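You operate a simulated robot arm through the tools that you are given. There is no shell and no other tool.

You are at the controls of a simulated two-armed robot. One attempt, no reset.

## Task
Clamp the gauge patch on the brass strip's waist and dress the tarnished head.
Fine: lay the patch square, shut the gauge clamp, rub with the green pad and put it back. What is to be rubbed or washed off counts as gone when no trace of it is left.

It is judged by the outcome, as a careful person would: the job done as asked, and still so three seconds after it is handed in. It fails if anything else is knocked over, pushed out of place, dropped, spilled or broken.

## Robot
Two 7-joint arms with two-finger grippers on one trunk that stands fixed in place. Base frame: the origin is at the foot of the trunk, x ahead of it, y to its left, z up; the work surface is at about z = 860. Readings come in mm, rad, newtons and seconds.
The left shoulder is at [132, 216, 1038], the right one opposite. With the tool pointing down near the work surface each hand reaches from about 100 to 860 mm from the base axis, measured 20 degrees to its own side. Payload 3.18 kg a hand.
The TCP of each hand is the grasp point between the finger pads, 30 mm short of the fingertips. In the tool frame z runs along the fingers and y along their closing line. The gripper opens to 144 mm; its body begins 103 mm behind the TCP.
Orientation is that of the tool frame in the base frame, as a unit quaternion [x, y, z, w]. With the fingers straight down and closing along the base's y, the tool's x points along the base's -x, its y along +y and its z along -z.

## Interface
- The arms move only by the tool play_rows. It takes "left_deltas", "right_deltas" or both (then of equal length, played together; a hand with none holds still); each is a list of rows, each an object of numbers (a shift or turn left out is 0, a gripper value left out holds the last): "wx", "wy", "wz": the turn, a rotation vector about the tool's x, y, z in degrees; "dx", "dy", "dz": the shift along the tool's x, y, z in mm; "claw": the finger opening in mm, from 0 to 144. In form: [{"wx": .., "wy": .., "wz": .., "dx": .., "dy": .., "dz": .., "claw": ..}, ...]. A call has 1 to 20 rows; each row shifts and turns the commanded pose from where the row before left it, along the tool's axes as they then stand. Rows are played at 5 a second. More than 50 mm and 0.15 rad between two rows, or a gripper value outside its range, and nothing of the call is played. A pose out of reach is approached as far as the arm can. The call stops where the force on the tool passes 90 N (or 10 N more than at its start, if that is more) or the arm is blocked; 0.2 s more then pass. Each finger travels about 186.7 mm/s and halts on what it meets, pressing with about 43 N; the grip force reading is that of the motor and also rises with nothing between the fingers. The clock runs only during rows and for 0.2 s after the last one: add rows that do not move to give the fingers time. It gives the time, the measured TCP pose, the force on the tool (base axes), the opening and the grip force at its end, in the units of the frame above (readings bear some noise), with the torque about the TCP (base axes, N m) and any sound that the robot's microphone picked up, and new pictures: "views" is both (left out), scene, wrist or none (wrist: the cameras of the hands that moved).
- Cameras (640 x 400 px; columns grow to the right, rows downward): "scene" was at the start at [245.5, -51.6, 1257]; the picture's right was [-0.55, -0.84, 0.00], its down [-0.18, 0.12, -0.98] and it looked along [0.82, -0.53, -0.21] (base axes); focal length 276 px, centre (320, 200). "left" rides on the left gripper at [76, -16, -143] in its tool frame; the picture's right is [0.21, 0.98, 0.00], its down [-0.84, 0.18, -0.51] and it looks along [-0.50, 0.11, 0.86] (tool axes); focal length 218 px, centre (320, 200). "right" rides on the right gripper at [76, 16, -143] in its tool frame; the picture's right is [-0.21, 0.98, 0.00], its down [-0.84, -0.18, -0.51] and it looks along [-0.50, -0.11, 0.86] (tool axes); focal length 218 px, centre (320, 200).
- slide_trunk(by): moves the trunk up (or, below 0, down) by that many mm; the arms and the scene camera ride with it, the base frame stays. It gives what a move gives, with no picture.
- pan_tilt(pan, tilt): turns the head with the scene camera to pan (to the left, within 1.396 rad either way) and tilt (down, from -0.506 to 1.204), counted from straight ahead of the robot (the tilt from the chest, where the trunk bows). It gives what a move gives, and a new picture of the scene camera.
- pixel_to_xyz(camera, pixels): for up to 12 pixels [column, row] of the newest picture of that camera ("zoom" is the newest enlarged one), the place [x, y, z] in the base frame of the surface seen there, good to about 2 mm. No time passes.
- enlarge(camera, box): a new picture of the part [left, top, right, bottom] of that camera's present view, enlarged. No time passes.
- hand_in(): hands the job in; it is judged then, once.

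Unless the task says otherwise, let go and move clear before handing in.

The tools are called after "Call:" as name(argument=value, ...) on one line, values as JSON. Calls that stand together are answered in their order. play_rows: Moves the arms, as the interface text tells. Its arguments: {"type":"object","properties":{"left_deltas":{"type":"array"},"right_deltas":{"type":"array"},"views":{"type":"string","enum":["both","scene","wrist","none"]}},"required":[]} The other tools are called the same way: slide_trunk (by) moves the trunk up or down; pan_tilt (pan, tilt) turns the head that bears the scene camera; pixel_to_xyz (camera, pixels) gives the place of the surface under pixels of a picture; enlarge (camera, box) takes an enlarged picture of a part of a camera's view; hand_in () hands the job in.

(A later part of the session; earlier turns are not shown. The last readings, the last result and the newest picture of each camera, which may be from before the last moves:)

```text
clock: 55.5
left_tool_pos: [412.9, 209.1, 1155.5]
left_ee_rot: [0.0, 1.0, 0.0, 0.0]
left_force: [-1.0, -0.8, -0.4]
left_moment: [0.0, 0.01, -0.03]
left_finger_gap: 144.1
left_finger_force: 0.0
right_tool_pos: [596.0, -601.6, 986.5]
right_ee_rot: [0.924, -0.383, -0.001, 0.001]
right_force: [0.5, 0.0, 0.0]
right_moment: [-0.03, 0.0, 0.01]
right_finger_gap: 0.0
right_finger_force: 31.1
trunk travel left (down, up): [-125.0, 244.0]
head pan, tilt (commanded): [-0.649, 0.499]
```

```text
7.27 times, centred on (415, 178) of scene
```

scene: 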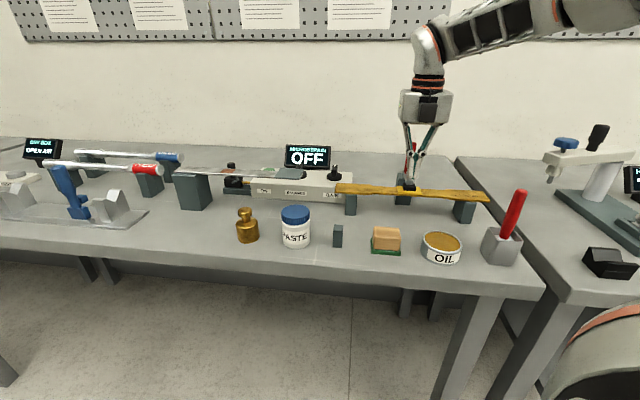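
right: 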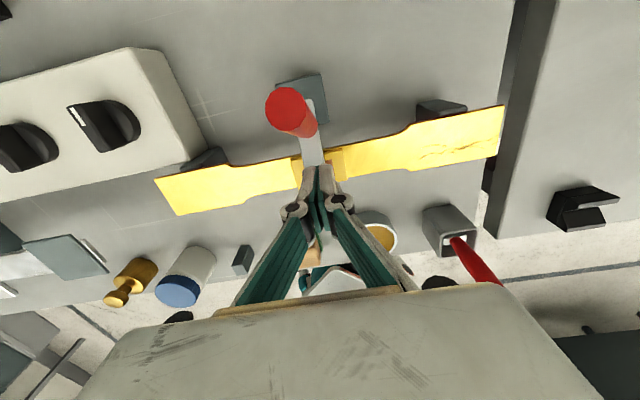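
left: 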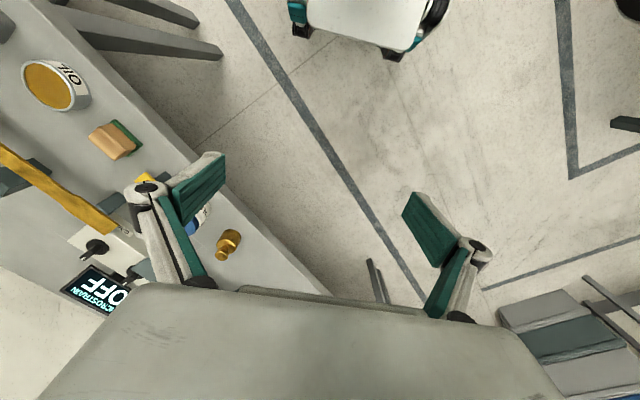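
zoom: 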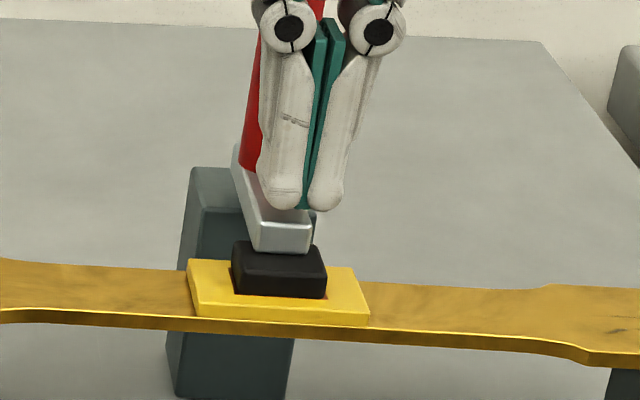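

The foot now rests on the patch (zoom (280,270)), and the tips no longer feel the arm – it swung shut. I press down gently to make sure it's fully closed.

Call:
play_rows(right_deltas=[{"dz": 2}, {"dz": 2}, {}], views="none")

Call:
enlarge(camera="scene", box=[395, 150, 435, 205])

```text
clock: 56.3
left_tool_pos: [412.8, 209.4, 1155.7]
left_ee_rot: [-0.001, 1.0, 0.0, 0.0]
left_force: [0.1, -0.3, -0.7]
left_moment: [-0.02, 0.0, -0.01]
left_finger_gap: 143.8
left_finger_force: 0.2
right_tool_pos: [595.7, -600.8, 983.4]
right_ee_rot: [0.924, -0.383, -0.002, 0.001]
right_force: [0.3, -0.4, -0.1]
right_moment: [-0.02, -0.01, 0.01]
right_finger_gap: 0.0
right_finger_force: 30.2
trunk travel left (down, up): [-125.0, 244.0]
head pan, tilt (commanded): [-0.649, 0.499]
```

```text
7.27 times, centred on (415, 178) of scene
```

zoom: 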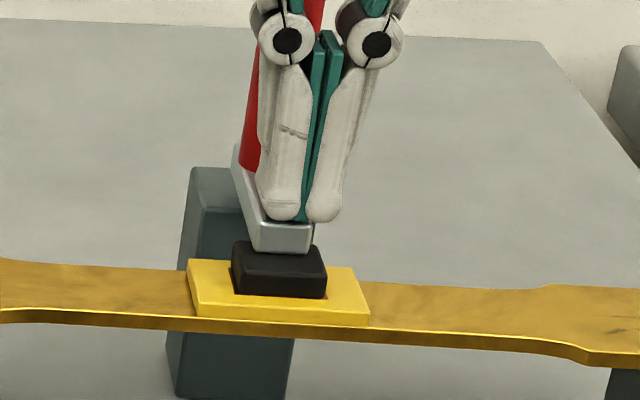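

Call:
play_rows(right_deltas=[{"dz": 1.5}, {"dz": 1.5}, {}], views="none")

Call:
enlarge(camera="scene", box=[395, 150, 435, 205])

```text
clock: 57.1
left_tool_pos: [412.0, 209.0, 1155.4]
left_ee_rot: [0.0, 1.0, 0.0, 0.0]
left_force: [0.5, 0.2, 0.8]
left_moment: [0.02, 0.02, 0.0]
left_finger_gap: 143.9
left_finger_force: 0.0
right_tool_pos: [596.2, -600.5, 979.8]
right_ee_rot: [0.924, -0.383, -0.001, 0.0]
right_force: [0.3, -0.8, 3.2]
right_moment: [-0.03, -0.02, 0.0]
right_finger_gap: 6.1
right_finger_force: 30.2
trunk travel left (down, up): [-125.0, 244.0]
head pan, tilt (commanded): [-0.649, 0.499]
```

```text
7.27 times, centred on (415, 178) of scene
```

zoom: 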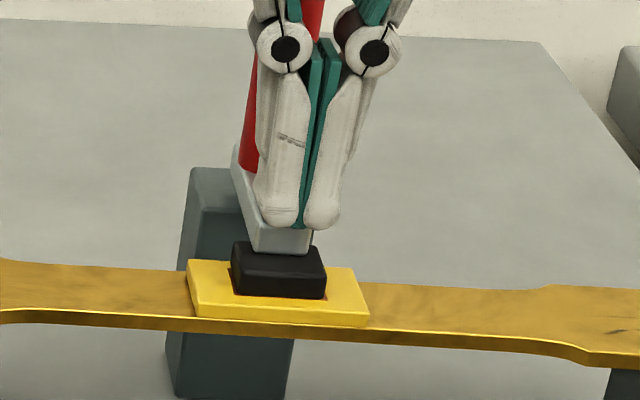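

Contact with the arm at z≈951 (3 N). I add a small firm press, then lift off.

Call:
play_rows(right_deltas=[{"dz": 1.5}, {"dz": 1.5}, {}], views="none")

```text
clock: 57.9
left_tool_pos: [410.5, 210.3, 1155.4]
left_ee_rot: [-0.001, 1.0, -0.001, 0.0]
left_force: [-0.5, -0.3, -0.3]
left_moment: [0.0, 0.01, -0.01]
left_finger_gap: 144.1
left_finger_force: 0.0
right_tool_pos: [596.1, -599.4, 981.0]
right_ee_rot: [0.924, -0.382, 0.002, 0.0]
right_force: [1.2, -5.0, 18.8]
right_moment: [-0.24, -0.25, -0.12]
right_finger_gap: 5.7
right_finger_force: 30.3
trunk travel left (down, up): [-125.0, 244.0]
head pan, tilt (commanded): [-0.649, 0.499]
```

It holds solid at 19 N, so the clamp is down on the patch. I lift straight up and inspect the clamp, patch and handle.

Call:
play_rows(right_deltas=[{"dz": -6}, {"dz": -20}, {"dz": -40}, {"dz": -40}, {}], views="both")

Call:
enlarge(camera="scene", box=[370, 130, 470, 215])

Call:
enlarge(camera="right", box=[230, 50, 430, 190])

```text
clock: 59.1
left_tool_pos: [413.6, 209.3, 1154.3]
left_ee_rot: [0.0, 1.0, 0.0, 0.0]
left_force: [1.1, 0.4, 0.2]
left_moment: [0.0, 0.01, 0.0]
left_finger_gap: 144.2
left_finger_force: 0.0
right_tool_pos: [597.0, -601.7, 1082.8]
right_ee_rot: [0.924, -0.382, -0.003, -0.001]
right_force: [1.5, 0.7, 0.0]
right_moment: [0.02, 0.01, 0.0]
right_finger_gap: 0.1
right_finger_force: 31.4
trunk travel left (down, up): [-125.0, 244.0]
head pan, tilt (commanded): [-0.649, 0.499]
```

scene: 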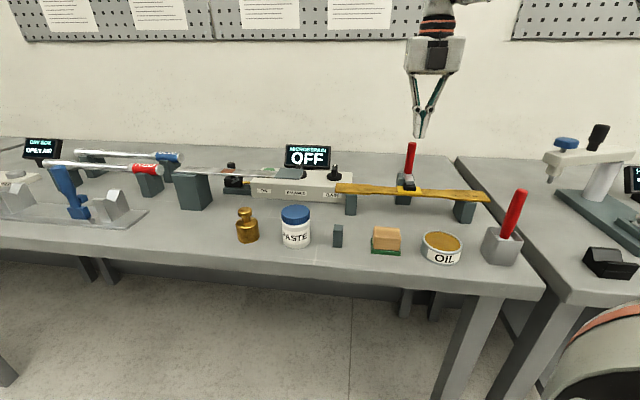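
right: 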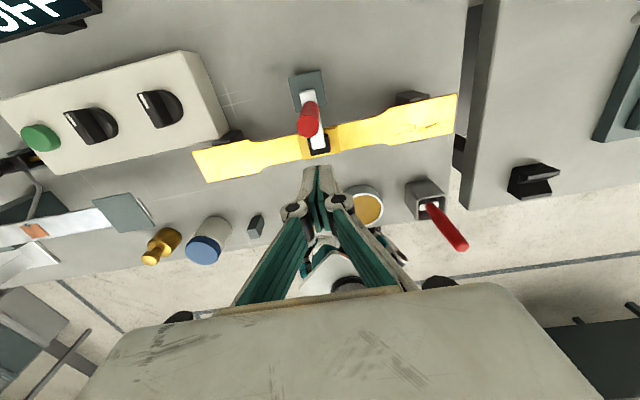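

```text
4.71 times, centred on (420, 172) of scene
```

zoom: 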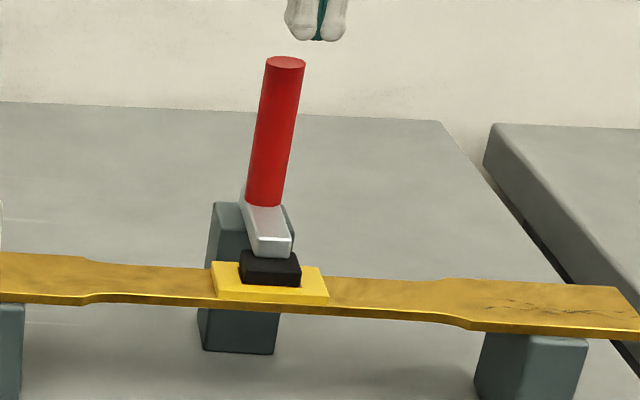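

```text
2.86 times, centred on (330, 120) of right
```

zoom: 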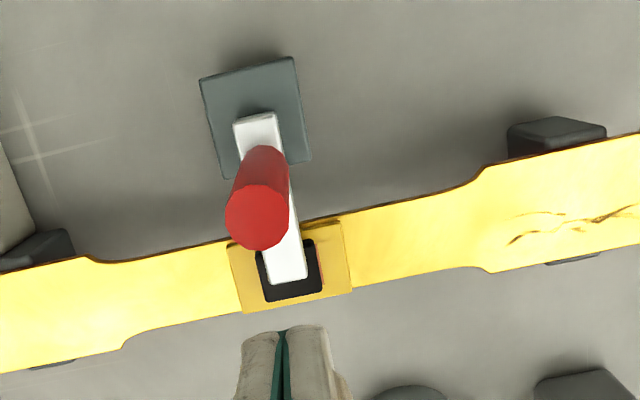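

The clamp is shut: foot centred on the patch, patch square on the waist. Now for the pad — I move over the green-soled wood block and look closely before gripping.

Call:
play_rows(right_deltas=[{"dx": -39.2, "dy": -15.2}, {"dx": -39.2, "dy": -15.2}, {"dx": -39.2, "dy": -15.2}, {"dx": -39.2, "dy": -15.2}, {"claw": 72, "dz": 20}, {"dz": 20}, {}, {}], views="both")

Call:
enlarge(camera="right", box=[240, 90, 400, 190])

```text
clock: 60.9
left_tool_pos: [411.9, 208.8, 1153.9]
left_ee_rot: [0.0, 1.0, 0.0, 0.001]
left_force: [-0.8, -0.3, -0.6]
left_moment: [-0.03, -0.02, -0.02]
left_finger_gap: 143.9
left_finger_force: 0.2
right_tool_pos: [528.8, -446.5, 1043.5]
right_ee_rot: [0.924, -0.383, -0.001, -0.001]
right_force: [-0.5, 0.8, -0.4]
right_moment: [0.01, -0.01, -0.02]
right_finger_gap: 72.1
right_finger_force: 0.3
trunk travel left (down, up): [-125.0, 244.0]
head pan, tilt (commanded): [-0.649, 0.499]
```

scene: 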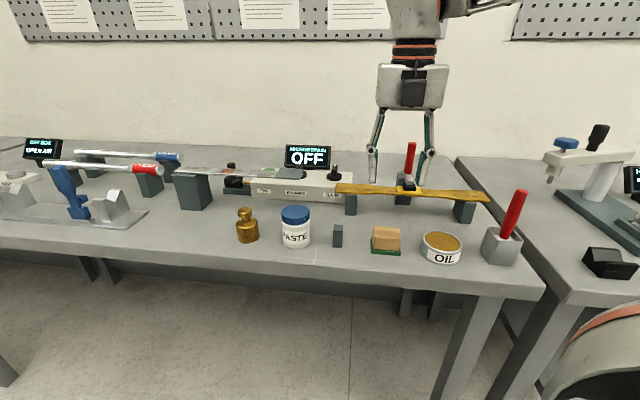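
right: 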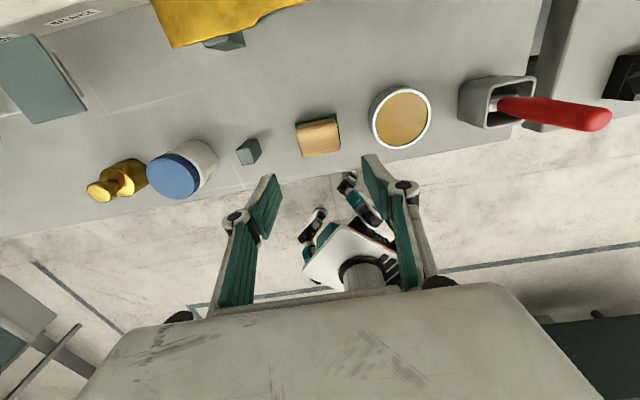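

```text
4.00 times, centred on (320, 140) of right
```

zoom: 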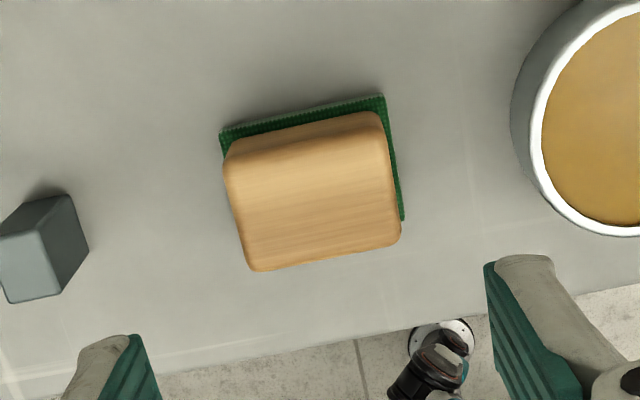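

Call:
pixel_to_xyz(camera="zoom", pixels=[[228, 165], [376, 118], [396, 235], [254, 266], [312, 192], [224, 133], [382, 98], [402, 216], [515, 120], [545, 190], [60, 200], [85, 245]])

Call:
enlarge(camera="scene", box=[360, 215, 420, 265])

```text
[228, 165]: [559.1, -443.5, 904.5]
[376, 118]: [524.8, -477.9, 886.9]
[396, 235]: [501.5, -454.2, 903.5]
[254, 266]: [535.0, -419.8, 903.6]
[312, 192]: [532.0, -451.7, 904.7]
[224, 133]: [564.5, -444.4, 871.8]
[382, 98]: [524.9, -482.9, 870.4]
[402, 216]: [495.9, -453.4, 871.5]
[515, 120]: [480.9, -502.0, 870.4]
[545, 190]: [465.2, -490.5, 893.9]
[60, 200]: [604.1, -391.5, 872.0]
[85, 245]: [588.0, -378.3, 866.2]
```

```text
8.00 times, centred on (390, 240) of scene
```

zoom: 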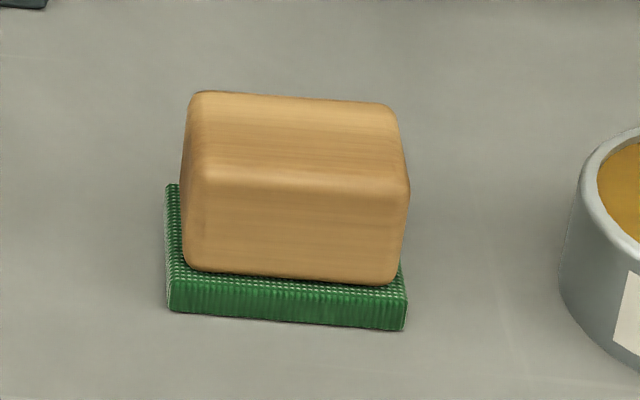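

Block: centre s=57.4, n=692, top z≈904, green rim top ≈871; the oil tin is ~24 mm clear of the outer finger. I descend to TCP z≈905 and close on the wood.

Call:
play_rows(right_deltas=[{"dx": 2.4, "dy": 0.8, "dz": 30}, {"dz": 35}, {"dz": 35}, {"dz": 25}, {"dz": 14}, {}], views="scene")

Call:
enlarge(camera="scene", box=[330, 160, 450, 265])

```text
clock: 62.3
left_tool_pos: [411.9, 209.4, 1155.3]
left_ee_rot: [0.0, 1.0, 0.001, -0.001]
left_force: [0.5, -0.3, -0.2]
left_moment: [0.0, 0.02, -0.01]
left_finger_gap: 144.0
left_finger_force: 0.0
right_tool_pos: [528.2, -448.4, 904.4]
right_ee_rot: [0.924, -0.383, -0.001, -0.001]
right_force: [1.4, -0.6, 0.6]
right_moment: [-0.01, 0.0, 0.02]
right_finger_gap: 72.0
right_finger_force: 0.2
trunk travel left (down, up): [-125.0, 244.0]
head pan, tilt (commanded): [-0.649, 0.499]
```

scene: 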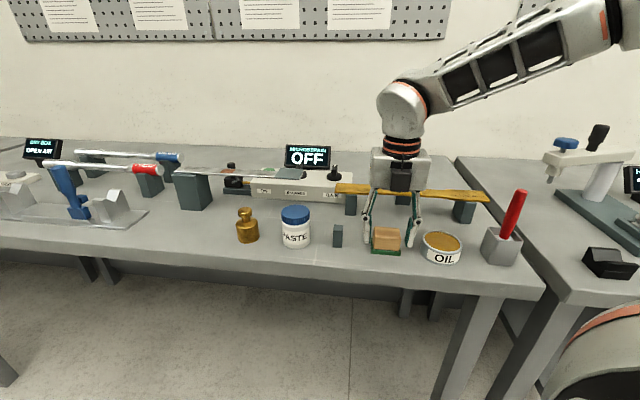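

```text
3.81 times, centred on (390, 212) of scene
```

zoom: 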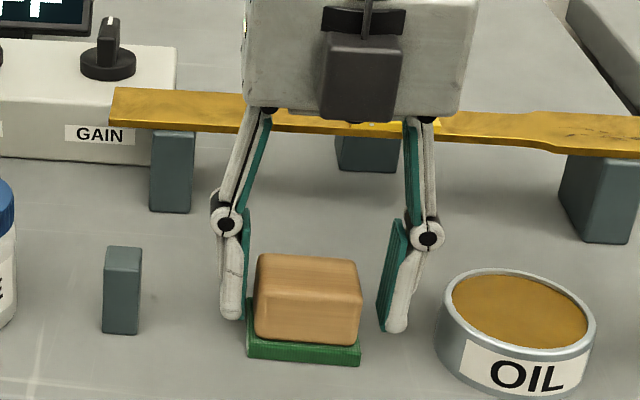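

The block sits ~3 mm off-centre between the fingers toward the left; I shift by 2.5 mm and close in steps.

Call:
play_rows(right_deltas=[{"dy": -2.5}, {"claw": 62}, {"claw": 56}, {"claw": 53}, {"claw": 50}, {"claw": 47}, {"claw": 44}, {}], views="both")

Call:
enlarge(camera="scene", box=[330, 160, 450, 265])

```text
clock: 64.1
left_tool_pos: [412.1, 209.0, 1153.9]
left_ee_rot: [0.0, 1.0, 0.0, 0.0]
left_force: [1.0, -0.4, -1.0]
left_moment: [0.04, -0.01, 0.01]
left_finger_gap: 144.2
left_finger_force: 0.0
right_tool_pos: [530.7, -447.7, 904.2]
right_ee_rot: [0.924, -0.383, -0.002, -0.001]
right_force: [0.5, 1.3, 0.5]
right_moment: [0.01, 0.0, -0.01]
right_finger_gap: 52.8
right_finger_force: 43.3
trunk travel left (down, up): [-125.0, 244.0]
head pan, tilt (commanded): [-0.649, 0.499]
```

scene: 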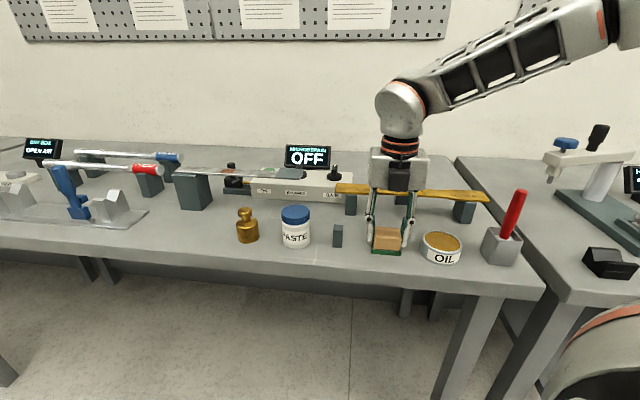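
right: 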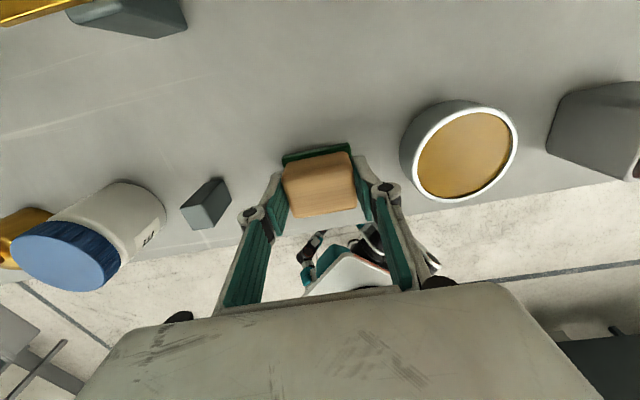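

```text
3.81 times, centred on (390, 212) of scene
```

zoom: 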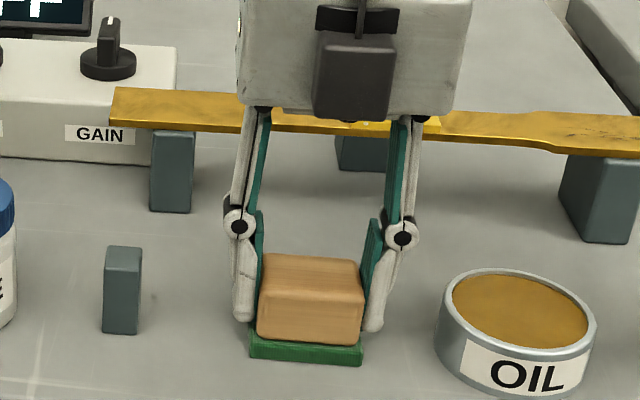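

The block is gripped (52.8 mm, 43 N). Before carrying it I check the tall brush holder near the head so I can avoid it.

Call:
play_rows(right_deltas=[{"dz": -10}, {"dz": -30}, {"dz": -40}, {"dz": -40}, {}], views="both")

Call:
pixel_to_xyz(camera="scene", pixels=[[520, 192], [512, 215], [505, 235], [500, 245], [485, 240], [519, 250], [441, 243], [460, 245], [422, 240], [441, 232], [440, 262], [502, 265]])

Call:
enlarge(camera="scene", box=[430, 175, 550, 275])

```text
clock: 65.3
left_tool_pos: [411.9, 209.3, 1154.0]
left_ee_rot: [-0.001, 1.0, 0.0, -0.001]
left_force: [-0.7, -0.4, 0.7]
left_moment: [-0.02, 0.02, 0.02]
left_finger_gap: 144.1
left_finger_force: 0.0
right_tool_pos: [531.8, -448.5, 1022.6]
right_ee_rot: [0.924, -0.383, -0.003, -0.001]
right_force: [0.1, -0.1, -1.1]
right_moment: [0.03, 0.02, 0.0]
right_finger_gap: 53.0
right_finger_force: 43.0
trunk travel left (down, up): [-125.0, 244.0]
head pan, tilt (commanded): [-0.649, 0.499]
```

scene: 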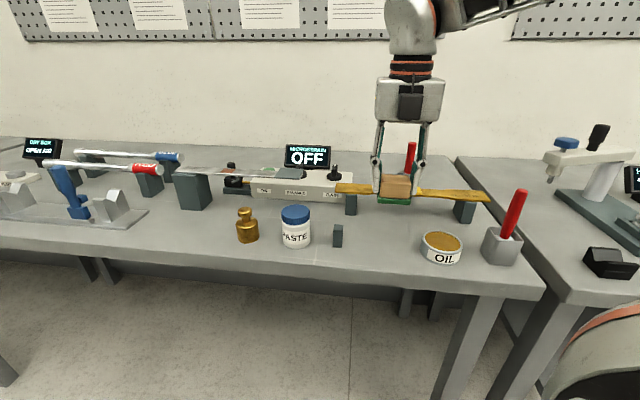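
right: 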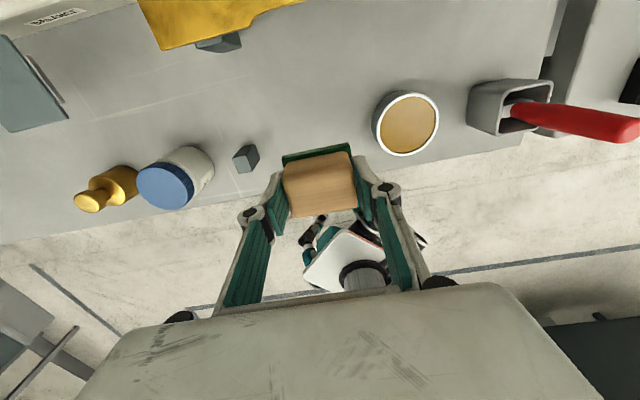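

```text
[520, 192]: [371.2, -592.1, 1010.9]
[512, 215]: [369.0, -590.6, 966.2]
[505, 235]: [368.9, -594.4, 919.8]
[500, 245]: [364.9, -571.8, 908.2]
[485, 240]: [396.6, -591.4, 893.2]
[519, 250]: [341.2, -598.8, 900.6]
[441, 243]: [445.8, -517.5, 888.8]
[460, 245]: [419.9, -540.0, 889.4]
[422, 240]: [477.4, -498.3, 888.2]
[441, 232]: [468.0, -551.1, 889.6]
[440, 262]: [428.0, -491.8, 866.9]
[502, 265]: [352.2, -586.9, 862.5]
```

```text
4.00 times, centred on (490, 225) of scene
```

zoom: 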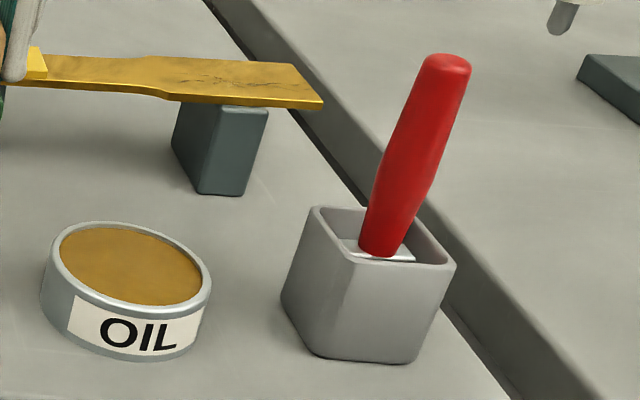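

The brush handle top is at (371,-592,1011), so I route the block around it: first toward s≈-60, n≈760, then over the strip head at s≈-138, n≈841, at a safe height.

Call:
play_rows(right_deltas=[{"dz": -18}, {"dy": 39.6, "dx": 22.3}, {"dy": 39.6, "dx": 22.3}, {"dy": 39.6, "dx": 22.3}, {"dy": 26, "dx": 27}, {"dy": 26, "dx": 27}, {"dy": 26, "dx": 27}, {}], views="both")

Call:
enlarge(camera="scene", box=[400, 100, 540, 220])

Call:
enlarge(camera="right", box=[220, 90, 420, 230])

```text
clock: 67.1
left_tool_pos: [411.6, 208.6, 1155.0]
left_ee_rot: [0.0, 1.0, 0.0, -0.001]
left_force: [-0.2, -0.1, -0.3]
left_moment: [0.01, -0.01, -0.02]
left_finger_gap: 143.9
left_finger_force: 0.0
right_tool_pos: [496.3, -692.6, 1040.5]
right_ee_rot: [0.924, -0.383, -0.002, -0.001]
right_force: [0.2, 0.3, -0.4]
right_moment: [0.02, 0.01, -0.02]
right_finger_gap: 52.9
right_finger_force: 43.1
trunk travel left (down, up): [-125.0, 244.0]
head pan, tilt (commanded): [-0.649, 0.499]
```

scene: 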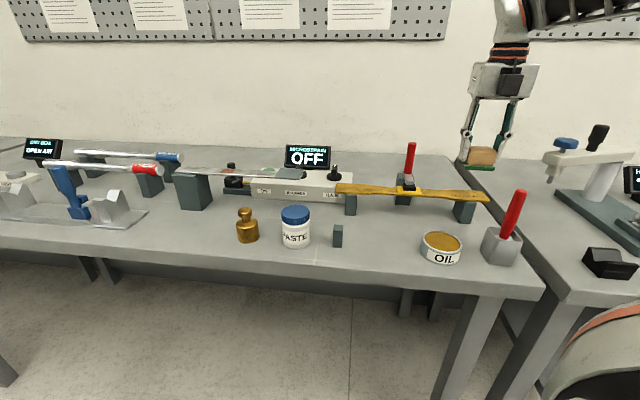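
right: 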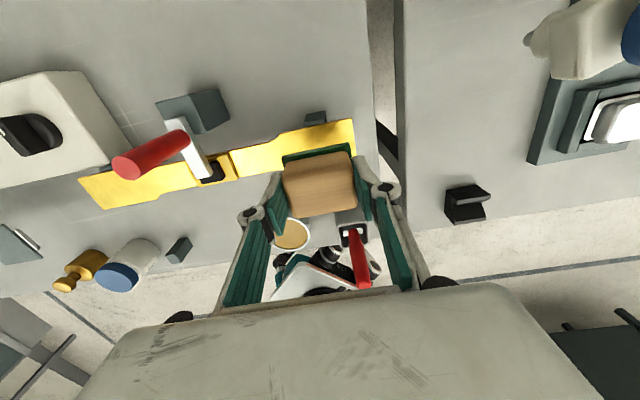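

```text
3.33 times, centred on (470, 160) of scene
```

zoom: 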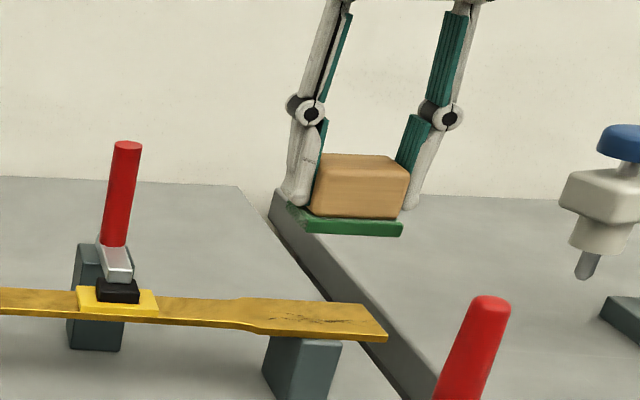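

```text
2.86 times, centred on (320, 160) of right
```

zoom: 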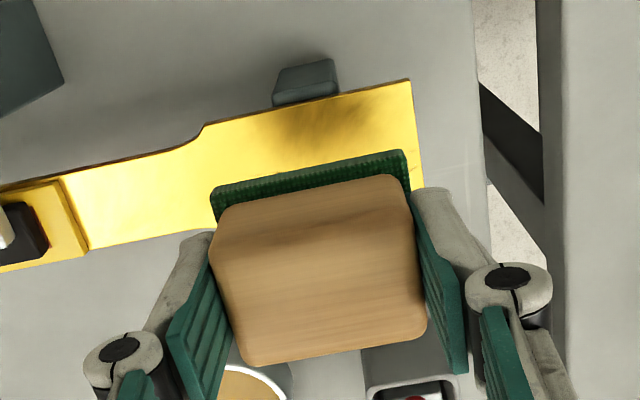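

Positioned above the head. I look closely at the tarnish marks for their extent before rubbing.

Call:
enlarge(camera="scene", box=[450, 180, 500, 212])

```text
12.50 times, centred on (475, 196) of scene
```

zoom: 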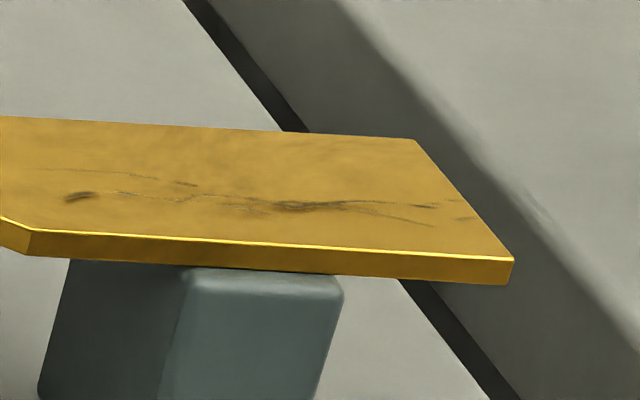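

Call:
pixel_to_xyz(camera="zoom", pixels=[[45, 168], [70, 200], [195, 185], [300, 205], [435, 205], [472, 217], [435, 225], [412, 140], [512, 258], [30, 230], [340, 200]])

```text
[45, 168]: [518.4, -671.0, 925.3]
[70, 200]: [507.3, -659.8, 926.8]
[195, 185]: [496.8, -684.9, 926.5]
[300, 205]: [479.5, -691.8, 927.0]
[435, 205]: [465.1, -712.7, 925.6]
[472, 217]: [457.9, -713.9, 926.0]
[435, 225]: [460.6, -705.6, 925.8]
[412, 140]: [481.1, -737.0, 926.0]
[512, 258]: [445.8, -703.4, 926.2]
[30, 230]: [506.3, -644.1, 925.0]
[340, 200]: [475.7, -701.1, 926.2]
```

Marks run from s≈-108 to the end at s≈-181, within the pad's width. I lower the pad to just above the head.

Call:
play_rows(right_deltas=[{"dz": 25}, {"dz": 25}, {"dz": 12}, {}], views="scene")

Call:
enlarge(camera="scene", box=[430, 140, 520, 215])

```text
clock: 68.1
left_tool_pos: [412.7, 209.0, 1155.1]
left_ee_rot: [-0.001, 1.0, 0.0, 0.0]
left_force: [-0.4, -0.3, -0.6]
left_moment: [0.0, 0.05, -0.01]
left_finger_gap: 144.1
left_finger_force: 0.1
right_tool_pos: [496.5, -690.1, 978.5]
right_ee_rot: [0.924, -0.383, -0.001, 0.0]
right_force: [0.1, 0.4, -1.3]
right_moment: [-0.02, -0.04, 0.01]
right_finger_gap: 53.0
right_finger_force: 42.8
trunk travel left (down, up): [-125.0, 244.0]
head pan, tilt (commanded): [-0.649, 0.499]
```

scene: 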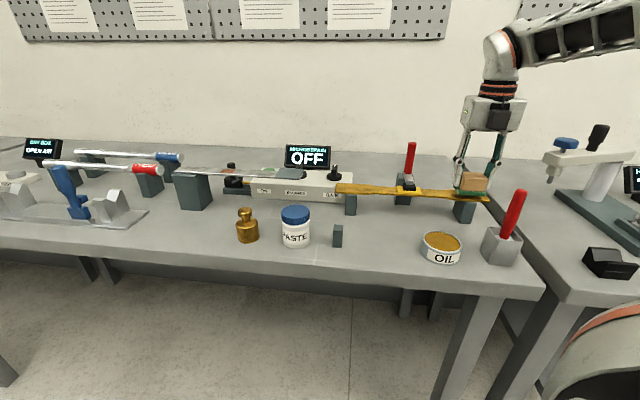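

```text
5.33 times, centred on (475, 178) of scene
```

zoom: 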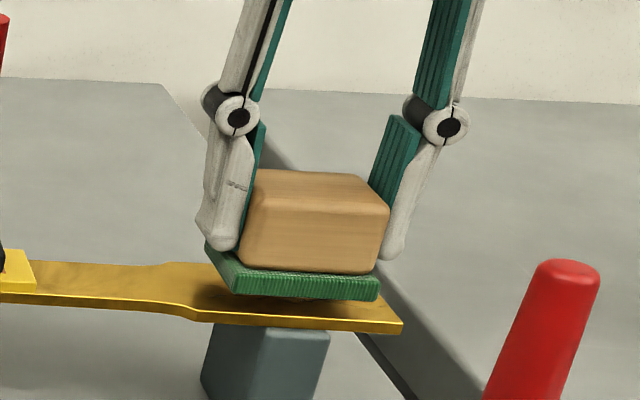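

Call:
play_rows(right_deltas=[{"dz": 3}, {"dz": 2}, {}], views="none")

Call:
play_rows(right_deltas=[{"dz": 1}, {}], views="none")

```text
clock: 68.9
left_tool_pos: [412.5, 209.4, 1156.5]
left_ee_rot: [0.001, 1.0, 0.001, 0.001]
left_force: [0.6, 0.0, 0.2]
left_moment: [0.01, -0.03, 0.04]
left_finger_gap: 143.8
left_finger_force: 0.1
right_tool_pos: [497.5, -692.3, 974.2]
right_ee_rot: [0.924, -0.383, -0.002, 0.001]
right_force: [0.3, 0.7, -0.7]
right_moment: [0.0, 0.02, 0.02]
right_finger_gap: 52.9
right_finger_force: 43.0
trunk travel left (down, up): [-125.0, 244.0]
head pan, tilt (commanded): [-0.649, 0.499]
```

```text
clock: 69.5
left_tool_pos: [411.8, 209.0, 1154.5]
left_ee_rot: [0.0, 1.0, 0.0, 0.0]
left_force: [-0.2, 1.1, 0.1]
left_moment: [0.02, 0.03, -0.03]
left_finger_gap: 144.0
left_finger_force: 0.1
right_tool_pos: [497.8, -692.0, 974.4]
right_ee_rot: [0.924, -0.383, -0.002, 0.0]
right_force: [-0.3, -0.5, -1.1]
right_moment: [0.01, -0.01, 0.0]
right_finger_gap: 52.7
right_finger_force: 43.3
trunk travel left (down, up): [-125.0, 244.0]
head pan, tilt (commanded): [-0.649, 0.499]
```

Not yet touching (force ≈ -1 N is the block's weight). I continue in 1 mm steps.

Call:
play_rows(right_deltas=[{"dz": 1}, {}], views="none")

Call:
play_rows(right_deltas=[{"dz": 1}, {}], views="none")

```text
clock: 70.1
left_tool_pos: [411.4, 209.4, 1154.0]
left_ee_rot: [0.0, 1.0, 0.0, 0.0]
left_force: [0.2, 0.3, 0.0]
left_moment: [0.0, 0.0, 0.04]
left_finger_gap: 144.1
left_finger_force: 0.0
right_tool_pos: [497.4, -690.8, 972.6]
right_ee_rot: [0.924, -0.383, -0.002, 0.0]
right_force: [-0.1, 0.2, -0.3]
right_moment: [-0.01, -0.01, 0.03]
right_finger_gap: 52.9
right_finger_force: 43.2
trunk travel left (down, up): [-125.0, 244.0]
head pan, tilt (commanded): [-0.649, 0.499]
```

```text
clock: 70.7
left_tool_pos: [413.0, 208.6, 1154.8]
left_ee_rot: [0.0, 1.0, 0.0, -0.001]
left_force: [0.3, -0.9, 0.2]
left_moment: [0.0, 0.03, 0.0]
left_finger_gap: 143.9
left_finger_force: 0.1
right_tool_pos: [497.7, -691.1, 971.5]
right_ee_rot: [0.924, -0.382, -0.002, 0.0]
right_force: [1.0, -0.2, -0.7]
right_moment: [-0.02, -0.02, 0.01]
right_finger_gap: 52.9
right_finger_force: 42.2
trunk travel left (down, up): [-125.0, 244.0]
head pan, tilt (commanded): [-0.649, 0.499]
```

Call:
play_rows(right_deltas=[{"dz": 1}, {}], views="none")

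Call:
play_rows(right_deltas=[{"dz": 1}, {}], views="none")

Call:
enlarge(camera="scene", box=[430, 140, 520, 215])

```text
clock: 71.3
left_tool_pos: [411.3, 209.1, 1154.6]
left_ee_rot: [0.001, 1.0, 0.0, 0.0]
left_force: [0.3, 1.0, -1.3]
left_moment: [0.01, 0.0, 0.0]
left_finger_gap: 144.1
left_finger_force: 0.0
right_tool_pos: [496.8, -691.9, 971.1]
right_ee_rot: [0.924, -0.383, -0.002, 0.0]
right_force: [-0.7, -0.5, -1.2]
right_moment: [0.01, -0.01, -0.01]
right_finger_gap: 52.9
right_finger_force: 43.2
trunk travel left (down, up): [-125.0, 244.0]
head pan, tilt (commanded): [-0.649, 0.499]
```

```text
clock: 71.9
left_tool_pos: [412.8, 209.4, 1154.9]
left_ee_rot: [0.0, 1.0, 0.0, 0.0]
left_force: [0.0, 0.1, 0.3]
left_moment: [-0.01, -0.02, 0.01]
left_finger_gap: 144.2
left_finger_force: 0.2
right_tool_pos: [497.3, -691.8, 969.9]
right_ee_rot: [0.924, -0.382, -0.002, -0.001]
right_force: [-0.4, 0.2, 0.7]
right_moment: [0.02, 0.04, 0.01]
right_finger_gap: 52.9
right_finger_force: 42.9
trunk travel left (down, up): [-125.0, 244.0]
head pan, tilt (commanded): [-0.649, 0.499]
```

```text
5.33 times, centred on (475, 178) of scene
```

zoom: 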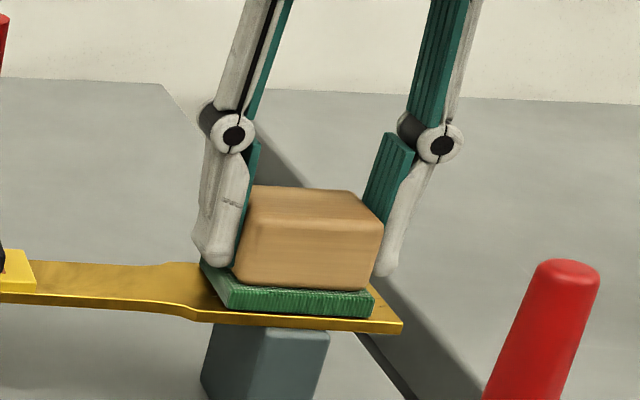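

Contact is just starting. Two more small steps to build a rubbing pressure.

Call:
play_rows(right_deltas=[{"dz": 1}, {}], views="none")

Call:
play_rows(right_deltas=[{"dz": 1}, {}], views="none")

```text
clock: 72.5
left_tool_pos: [412.5, 208.5, 1156.7]
left_ee_rot: [0.0, 1.0, 0.0, 0.0]
left_force: [0.6, 0.0, 0.0]
left_moment: [0.0, 0.02, 0.01]
left_finger_gap: 144.0
left_finger_force: 0.0
right_tool_pos: [497.4, -691.6, 970.4]
right_ee_rot: [0.924, -0.383, 0.0, 0.0]
right_force: [1.0, -2.7, 6.1]
right_moment: [0.05, 0.03, 0.02]
right_finger_gap: 52.8
right_finger_force: 43.2
trunk travel left (down, up): [-125.0, 244.0]
head pan, tilt (commanded): [-0.649, 0.499]
```

```text
clock: 73.1
left_tool_pos: [412.0, 208.9, 1155.0]
left_ee_rot: [0.0, 1.0, -0.001, 0.001]
left_force: [-0.5, 0.3, 0.1]
left_moment: [-0.01, -0.02, -0.01]
left_finger_gap: 144.2
left_finger_force: 0.0
right_tool_pos: [497.4, -691.8, 970.1]
right_ee_rot: [0.924, -0.382, -0.001, 0.001]
right_force: [2.3, -4.3, 14.6]
right_moment: [0.02, 0.17, 0.04]
right_finger_gap: 52.8
right_finger_force: 42.7
trunk travel left (down, up): [-125.0, 244.0]
head pan, tilt (commanded): [-0.649, 0.499]
```

Pressing at ~15 N. I rub back and forth along the strip over the whole head.

Call:
play_rows(right_deltas=[{"dy": 12}, {"dy": 12}, {"dy": -13}, {"dy": -13}, {"dy": -13}, {"dy": 13}, {"dy": 13}, {"dy": 13}, {"dy": -13}, {"dy": -13}, {"dy": -13}, {"dy": 13}, {"dy": 13}, {"dy": 13}, {"dy": -12}, {"dy": -12}, {}], views="both")

Call:
enlarge(camera="scene", box=[390, 140, 520, 215])

```text
clock: 76.7
left_tool_pos: [410.5, 210.2, 1155.4]
left_ee_rot: [0.0, 1.0, -0.001, 0.0]
left_force: [-0.7, -0.1, 0.6]
left_moment: [-0.02, -0.01, -0.01]
left_finger_gap: 143.9
left_finger_force: 0.0
right_tool_pos: [494.8, -690.1, 970.1]
right_ee_rot: [0.924, -0.383, 0.0, 0.0]
right_force: [-4.9, -5.5, 18.6]
right_moment: [-0.18, 0.32, 0.06]
right_finger_gap: 52.6
right_finger_force: 43.3
trunk travel left (down, up): [-125.0, 244.0]
head pan, tilt (commanded): [-0.649, 0.499]
```

scene: 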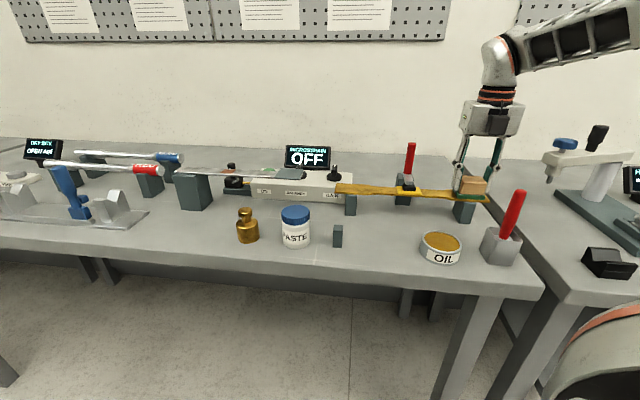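
right: 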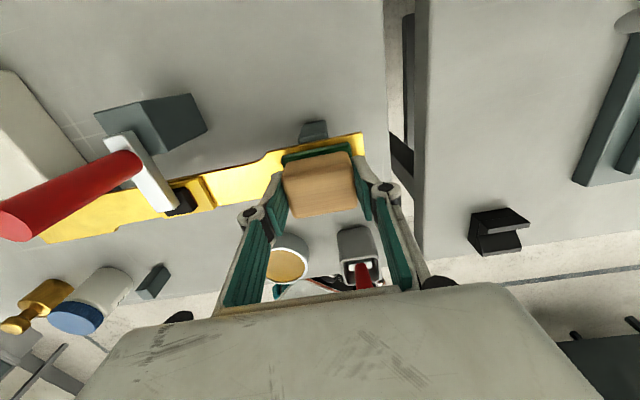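

```text
4.92 times, centred on (455, 178) of scene
```

zoom: 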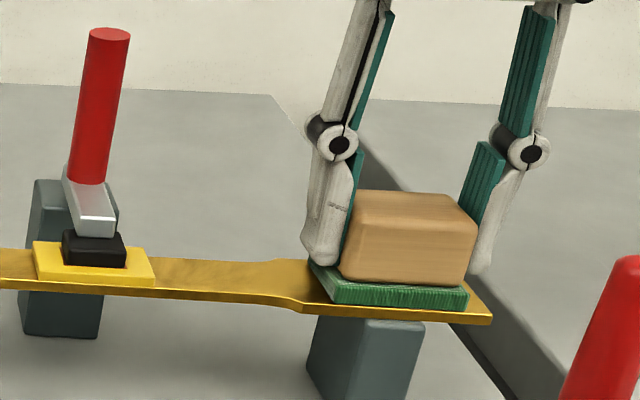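

The strip and patch haven't shifted. I do a second set of strokes with slight sideways offsets to cover the full width, then inspect.

Call:
play_rows(right_deltas=[{"dx": 4, "dy": 12}, {"dy": 12}, {"dy": -13}, {"dy": -13}, {"dy": -13}, {"dx": -4, "dy": 13}, {"dx": -4, "dy": 13}, {"dy": 13}, {"dy": -13}, {"dy": -13}, {"dy": -13}, {"dy": 13}, {"dy": 13}, {"dy": 13}, {"dx": 2, "dy": -12}, {"dx": 2, "dy": -12}, {}], views="none")

Call:
play_rows(right_deltas=[{"dz": -5}, {"dz": -30}, {"dz": -40}, {"dx": -40}, {"dx": -40}, {}], views="both")

Call:
enlarge(camera="scene", box=[450, 180, 500, 212])

Call:
enlarge(camera="right", box=[220, 60, 420, 190])

```text
clock: 80.3
left_tool_pos: [411.5, 211.1, 1155.3]
left_ee_rot: [0.0, 1.0, 0.0, 0.001]
left_force: [-0.5, -0.3, -0.2]
left_moment: [0.02, -0.01, -0.02]
left_finger_gap: 144.1
left_finger_force: 0.0
right_tool_pos: [495.7, -690.7, 969.9]
right_ee_rot: [0.924, -0.383, -0.002, 0.0]
right_force: [-5.5, -4.1, 15.0]
right_moment: [-0.11, 0.24, 0.0]
right_finger_gap: 53.3
right_finger_force: 42.7
trunk travel left (down, up): [-125.0, 244.0]
head pan, tilt (commanded): [-0.649, 0.499]
```

```text
clock: 81.7
left_tool_pos: [413.4, 208.0, 1153.3]
left_ee_rot: [0.0, 1.0, 0.0, -0.001]
left_force: [-0.5, 0.3, 0.3]
left_moment: [-0.01, 0.02, 0.01]
left_finger_gap: 144.0
left_finger_force: 0.1
right_tool_pos: [440.9, -635.3, 1042.2]
right_ee_rot: [0.924, -0.383, -0.003, 0.0]
right_force: [-0.5, -0.2, -1.7]
right_moment: [-0.01, -0.03, 0.0]
right_finger_gap: 52.6
right_finger_force: 43.2
trunk travel left (down, up): [-125.0, 244.0]
head pan, tilt (commanded): [-0.649, 0.499]
```

scene: 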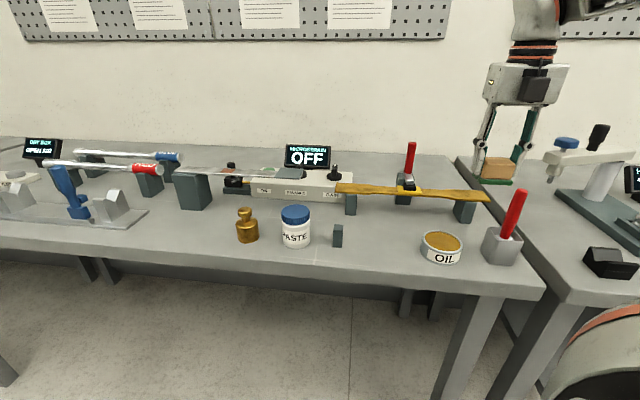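
right: 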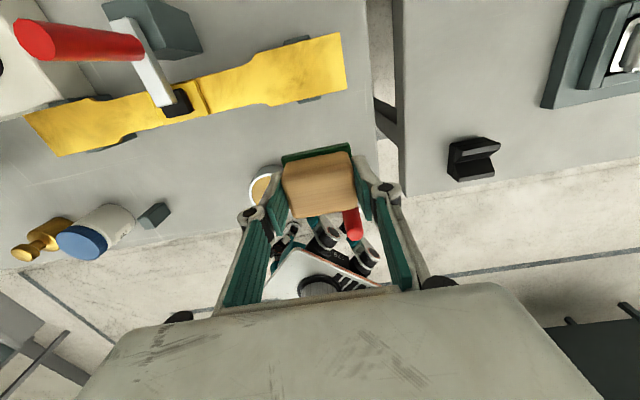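

```text
12.50 times, centred on (475, 196) of scene
```

zoom: 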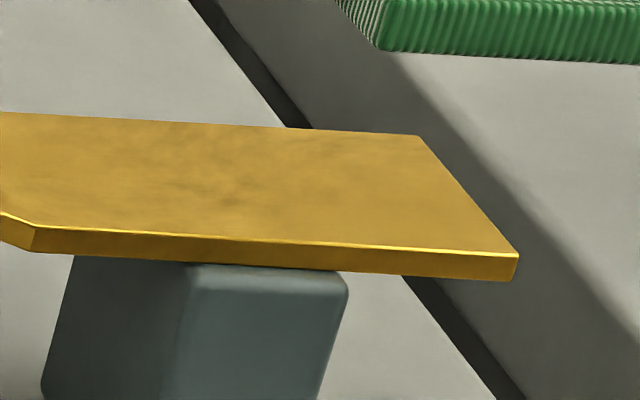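

```text
3.08 times, centred on (320, 125) of right
```

zoom: 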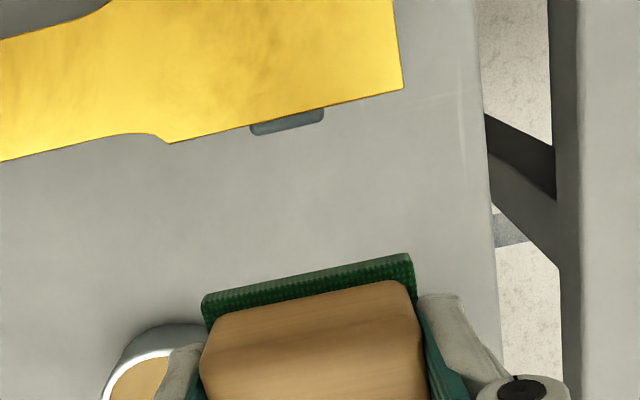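

The dark streaks no longer show in the scene zoom; only soft mottling like on the rest of the brass. I check closer from both cameras for any residue.

Call:
enlarge(camera="right", box=[250, 25, 360, 110])

Call:
enlarge(camera="scene", box=[445, 185, 495, 205])

Call:
enlarge(camera="right", box=[20, 30, 360, 170])

```text
4.71 times, centred on (305, 68) of right
```

zoom: 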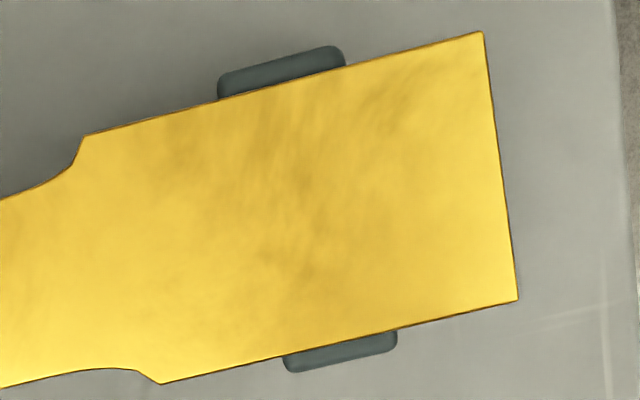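

```text
12.80 times, centred on (470, 195) of scene
```

zoom: 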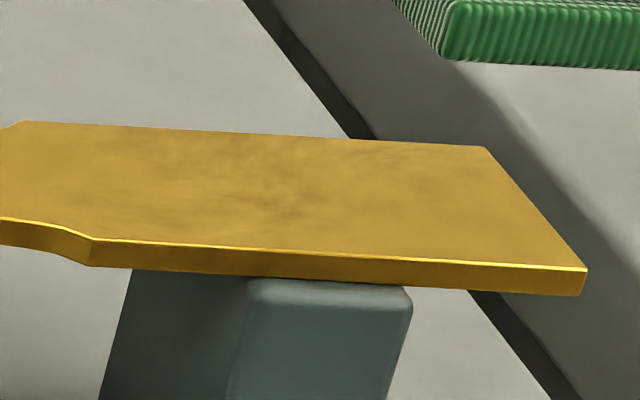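

```text
1.88 times, centred on (190, 100) of right
```

zoom: 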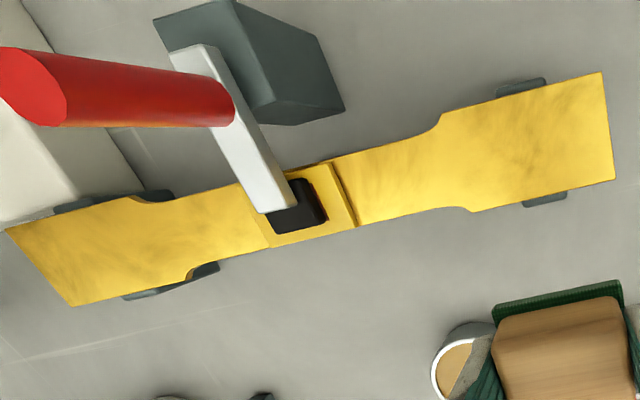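

Call:
enlarge(camera="right", box=[305, 30, 365, 68])

Call:
enlarge(camera="right", box=[262, 50, 322, 100])

Call:
enlarge(camera="right", box=[20, 95, 110, 160])

```text
10.53 times, centred on (335, 49) of right
```

zoom: 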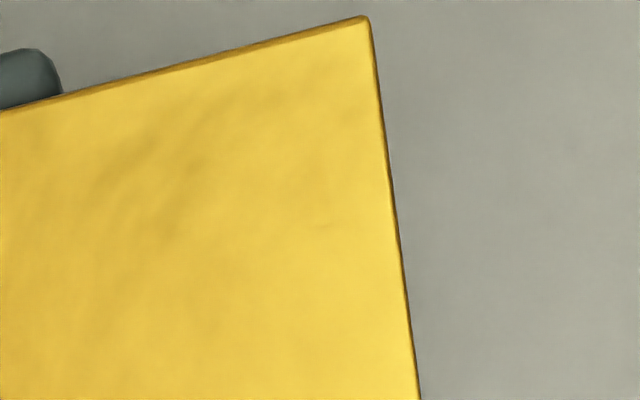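

```text
8.00 times, centred on (292, 75) of right
```

zoom: 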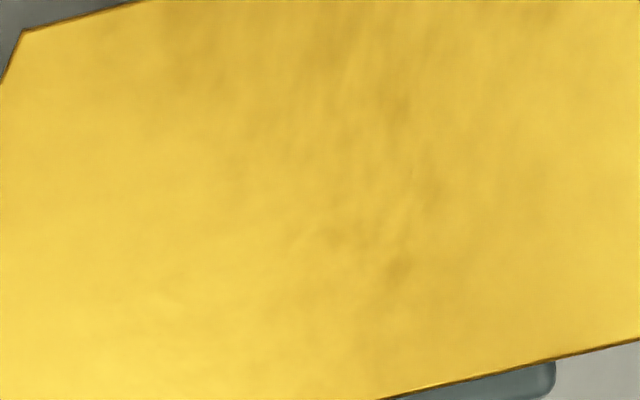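

```text
6.15 times, centred on (65, 128) of right
```

zoom: 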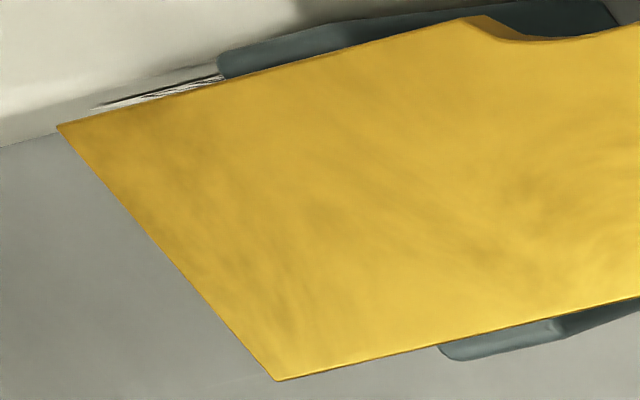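

The head looks clean, but a few very faint spots (right-camera zoom around (400,268) and (320,222)) could be residue, so I'll rub again to be safe.

Call:
play_rows(right_deltas=[{"dx": 40}, {"dx": 40}, {"dz": 40}, {"dz": 28}, {}], views="scene")

Call:
play_rows(right_deltas=[{"dz": 4}, {"dz": 3}, {}], views="none")

```text
clock: 82.9
left_tool_pos: [412.2, 209.5, 1154.3]
left_ee_rot: [0.0, 1.0, 0.0, 0.0]
left_force: [0.5, 0.3, -0.1]
left_moment: [-0.02, -0.01, 0.01]
left_finger_gap: 143.6
left_finger_force: 0.2
right_tool_pos: [496.4, -691.9, 976.0]
right_ee_rot: [0.924, -0.383, -0.001, -0.001]
right_force: [-0.5, -0.7, -0.6]
right_moment: [0.0, -0.01, -0.01]
right_finger_gap: 52.8
right_finger_force: 42.8
trunk travel left (down, up): [-125.0, 244.0]
head pan, tilt (commanded): [-0.649, 0.499]
```

scene: 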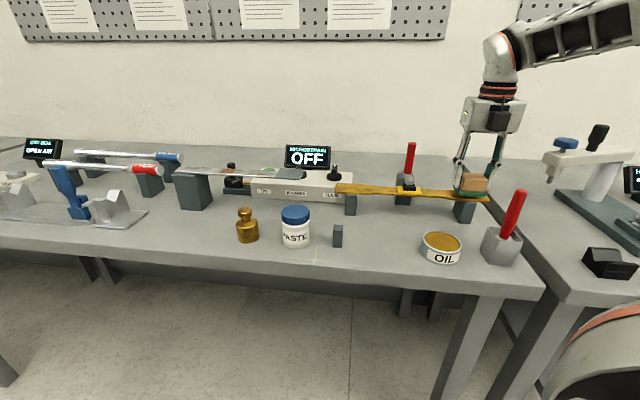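

```text
clock: 83.7
left_tool_pos: [411.3, 208.8, 1154.8]
left_ee_rot: [0.0, 1.0, 0.0, 0.0]
left_force: [-0.4, 0.5, -0.5]
left_moment: [-0.01, 0.0, 0.02]
left_finger_gap: 144.1
left_finger_force: 0.0
right_tool_pos: [497.2, -691.7, 969.3]
right_ee_rot: [0.924, -0.383, 0.0, 0.0]
right_force: [0.4, -1.7, 5.9]
right_moment: [-0.02, 0.01, -0.02]
right_finger_gap: 52.8
right_finger_force: 42.8
trunk travel left (down, up): [-125.0, 244.0]
head pan, tilt (commanded): [-0.649, 0.499]
```

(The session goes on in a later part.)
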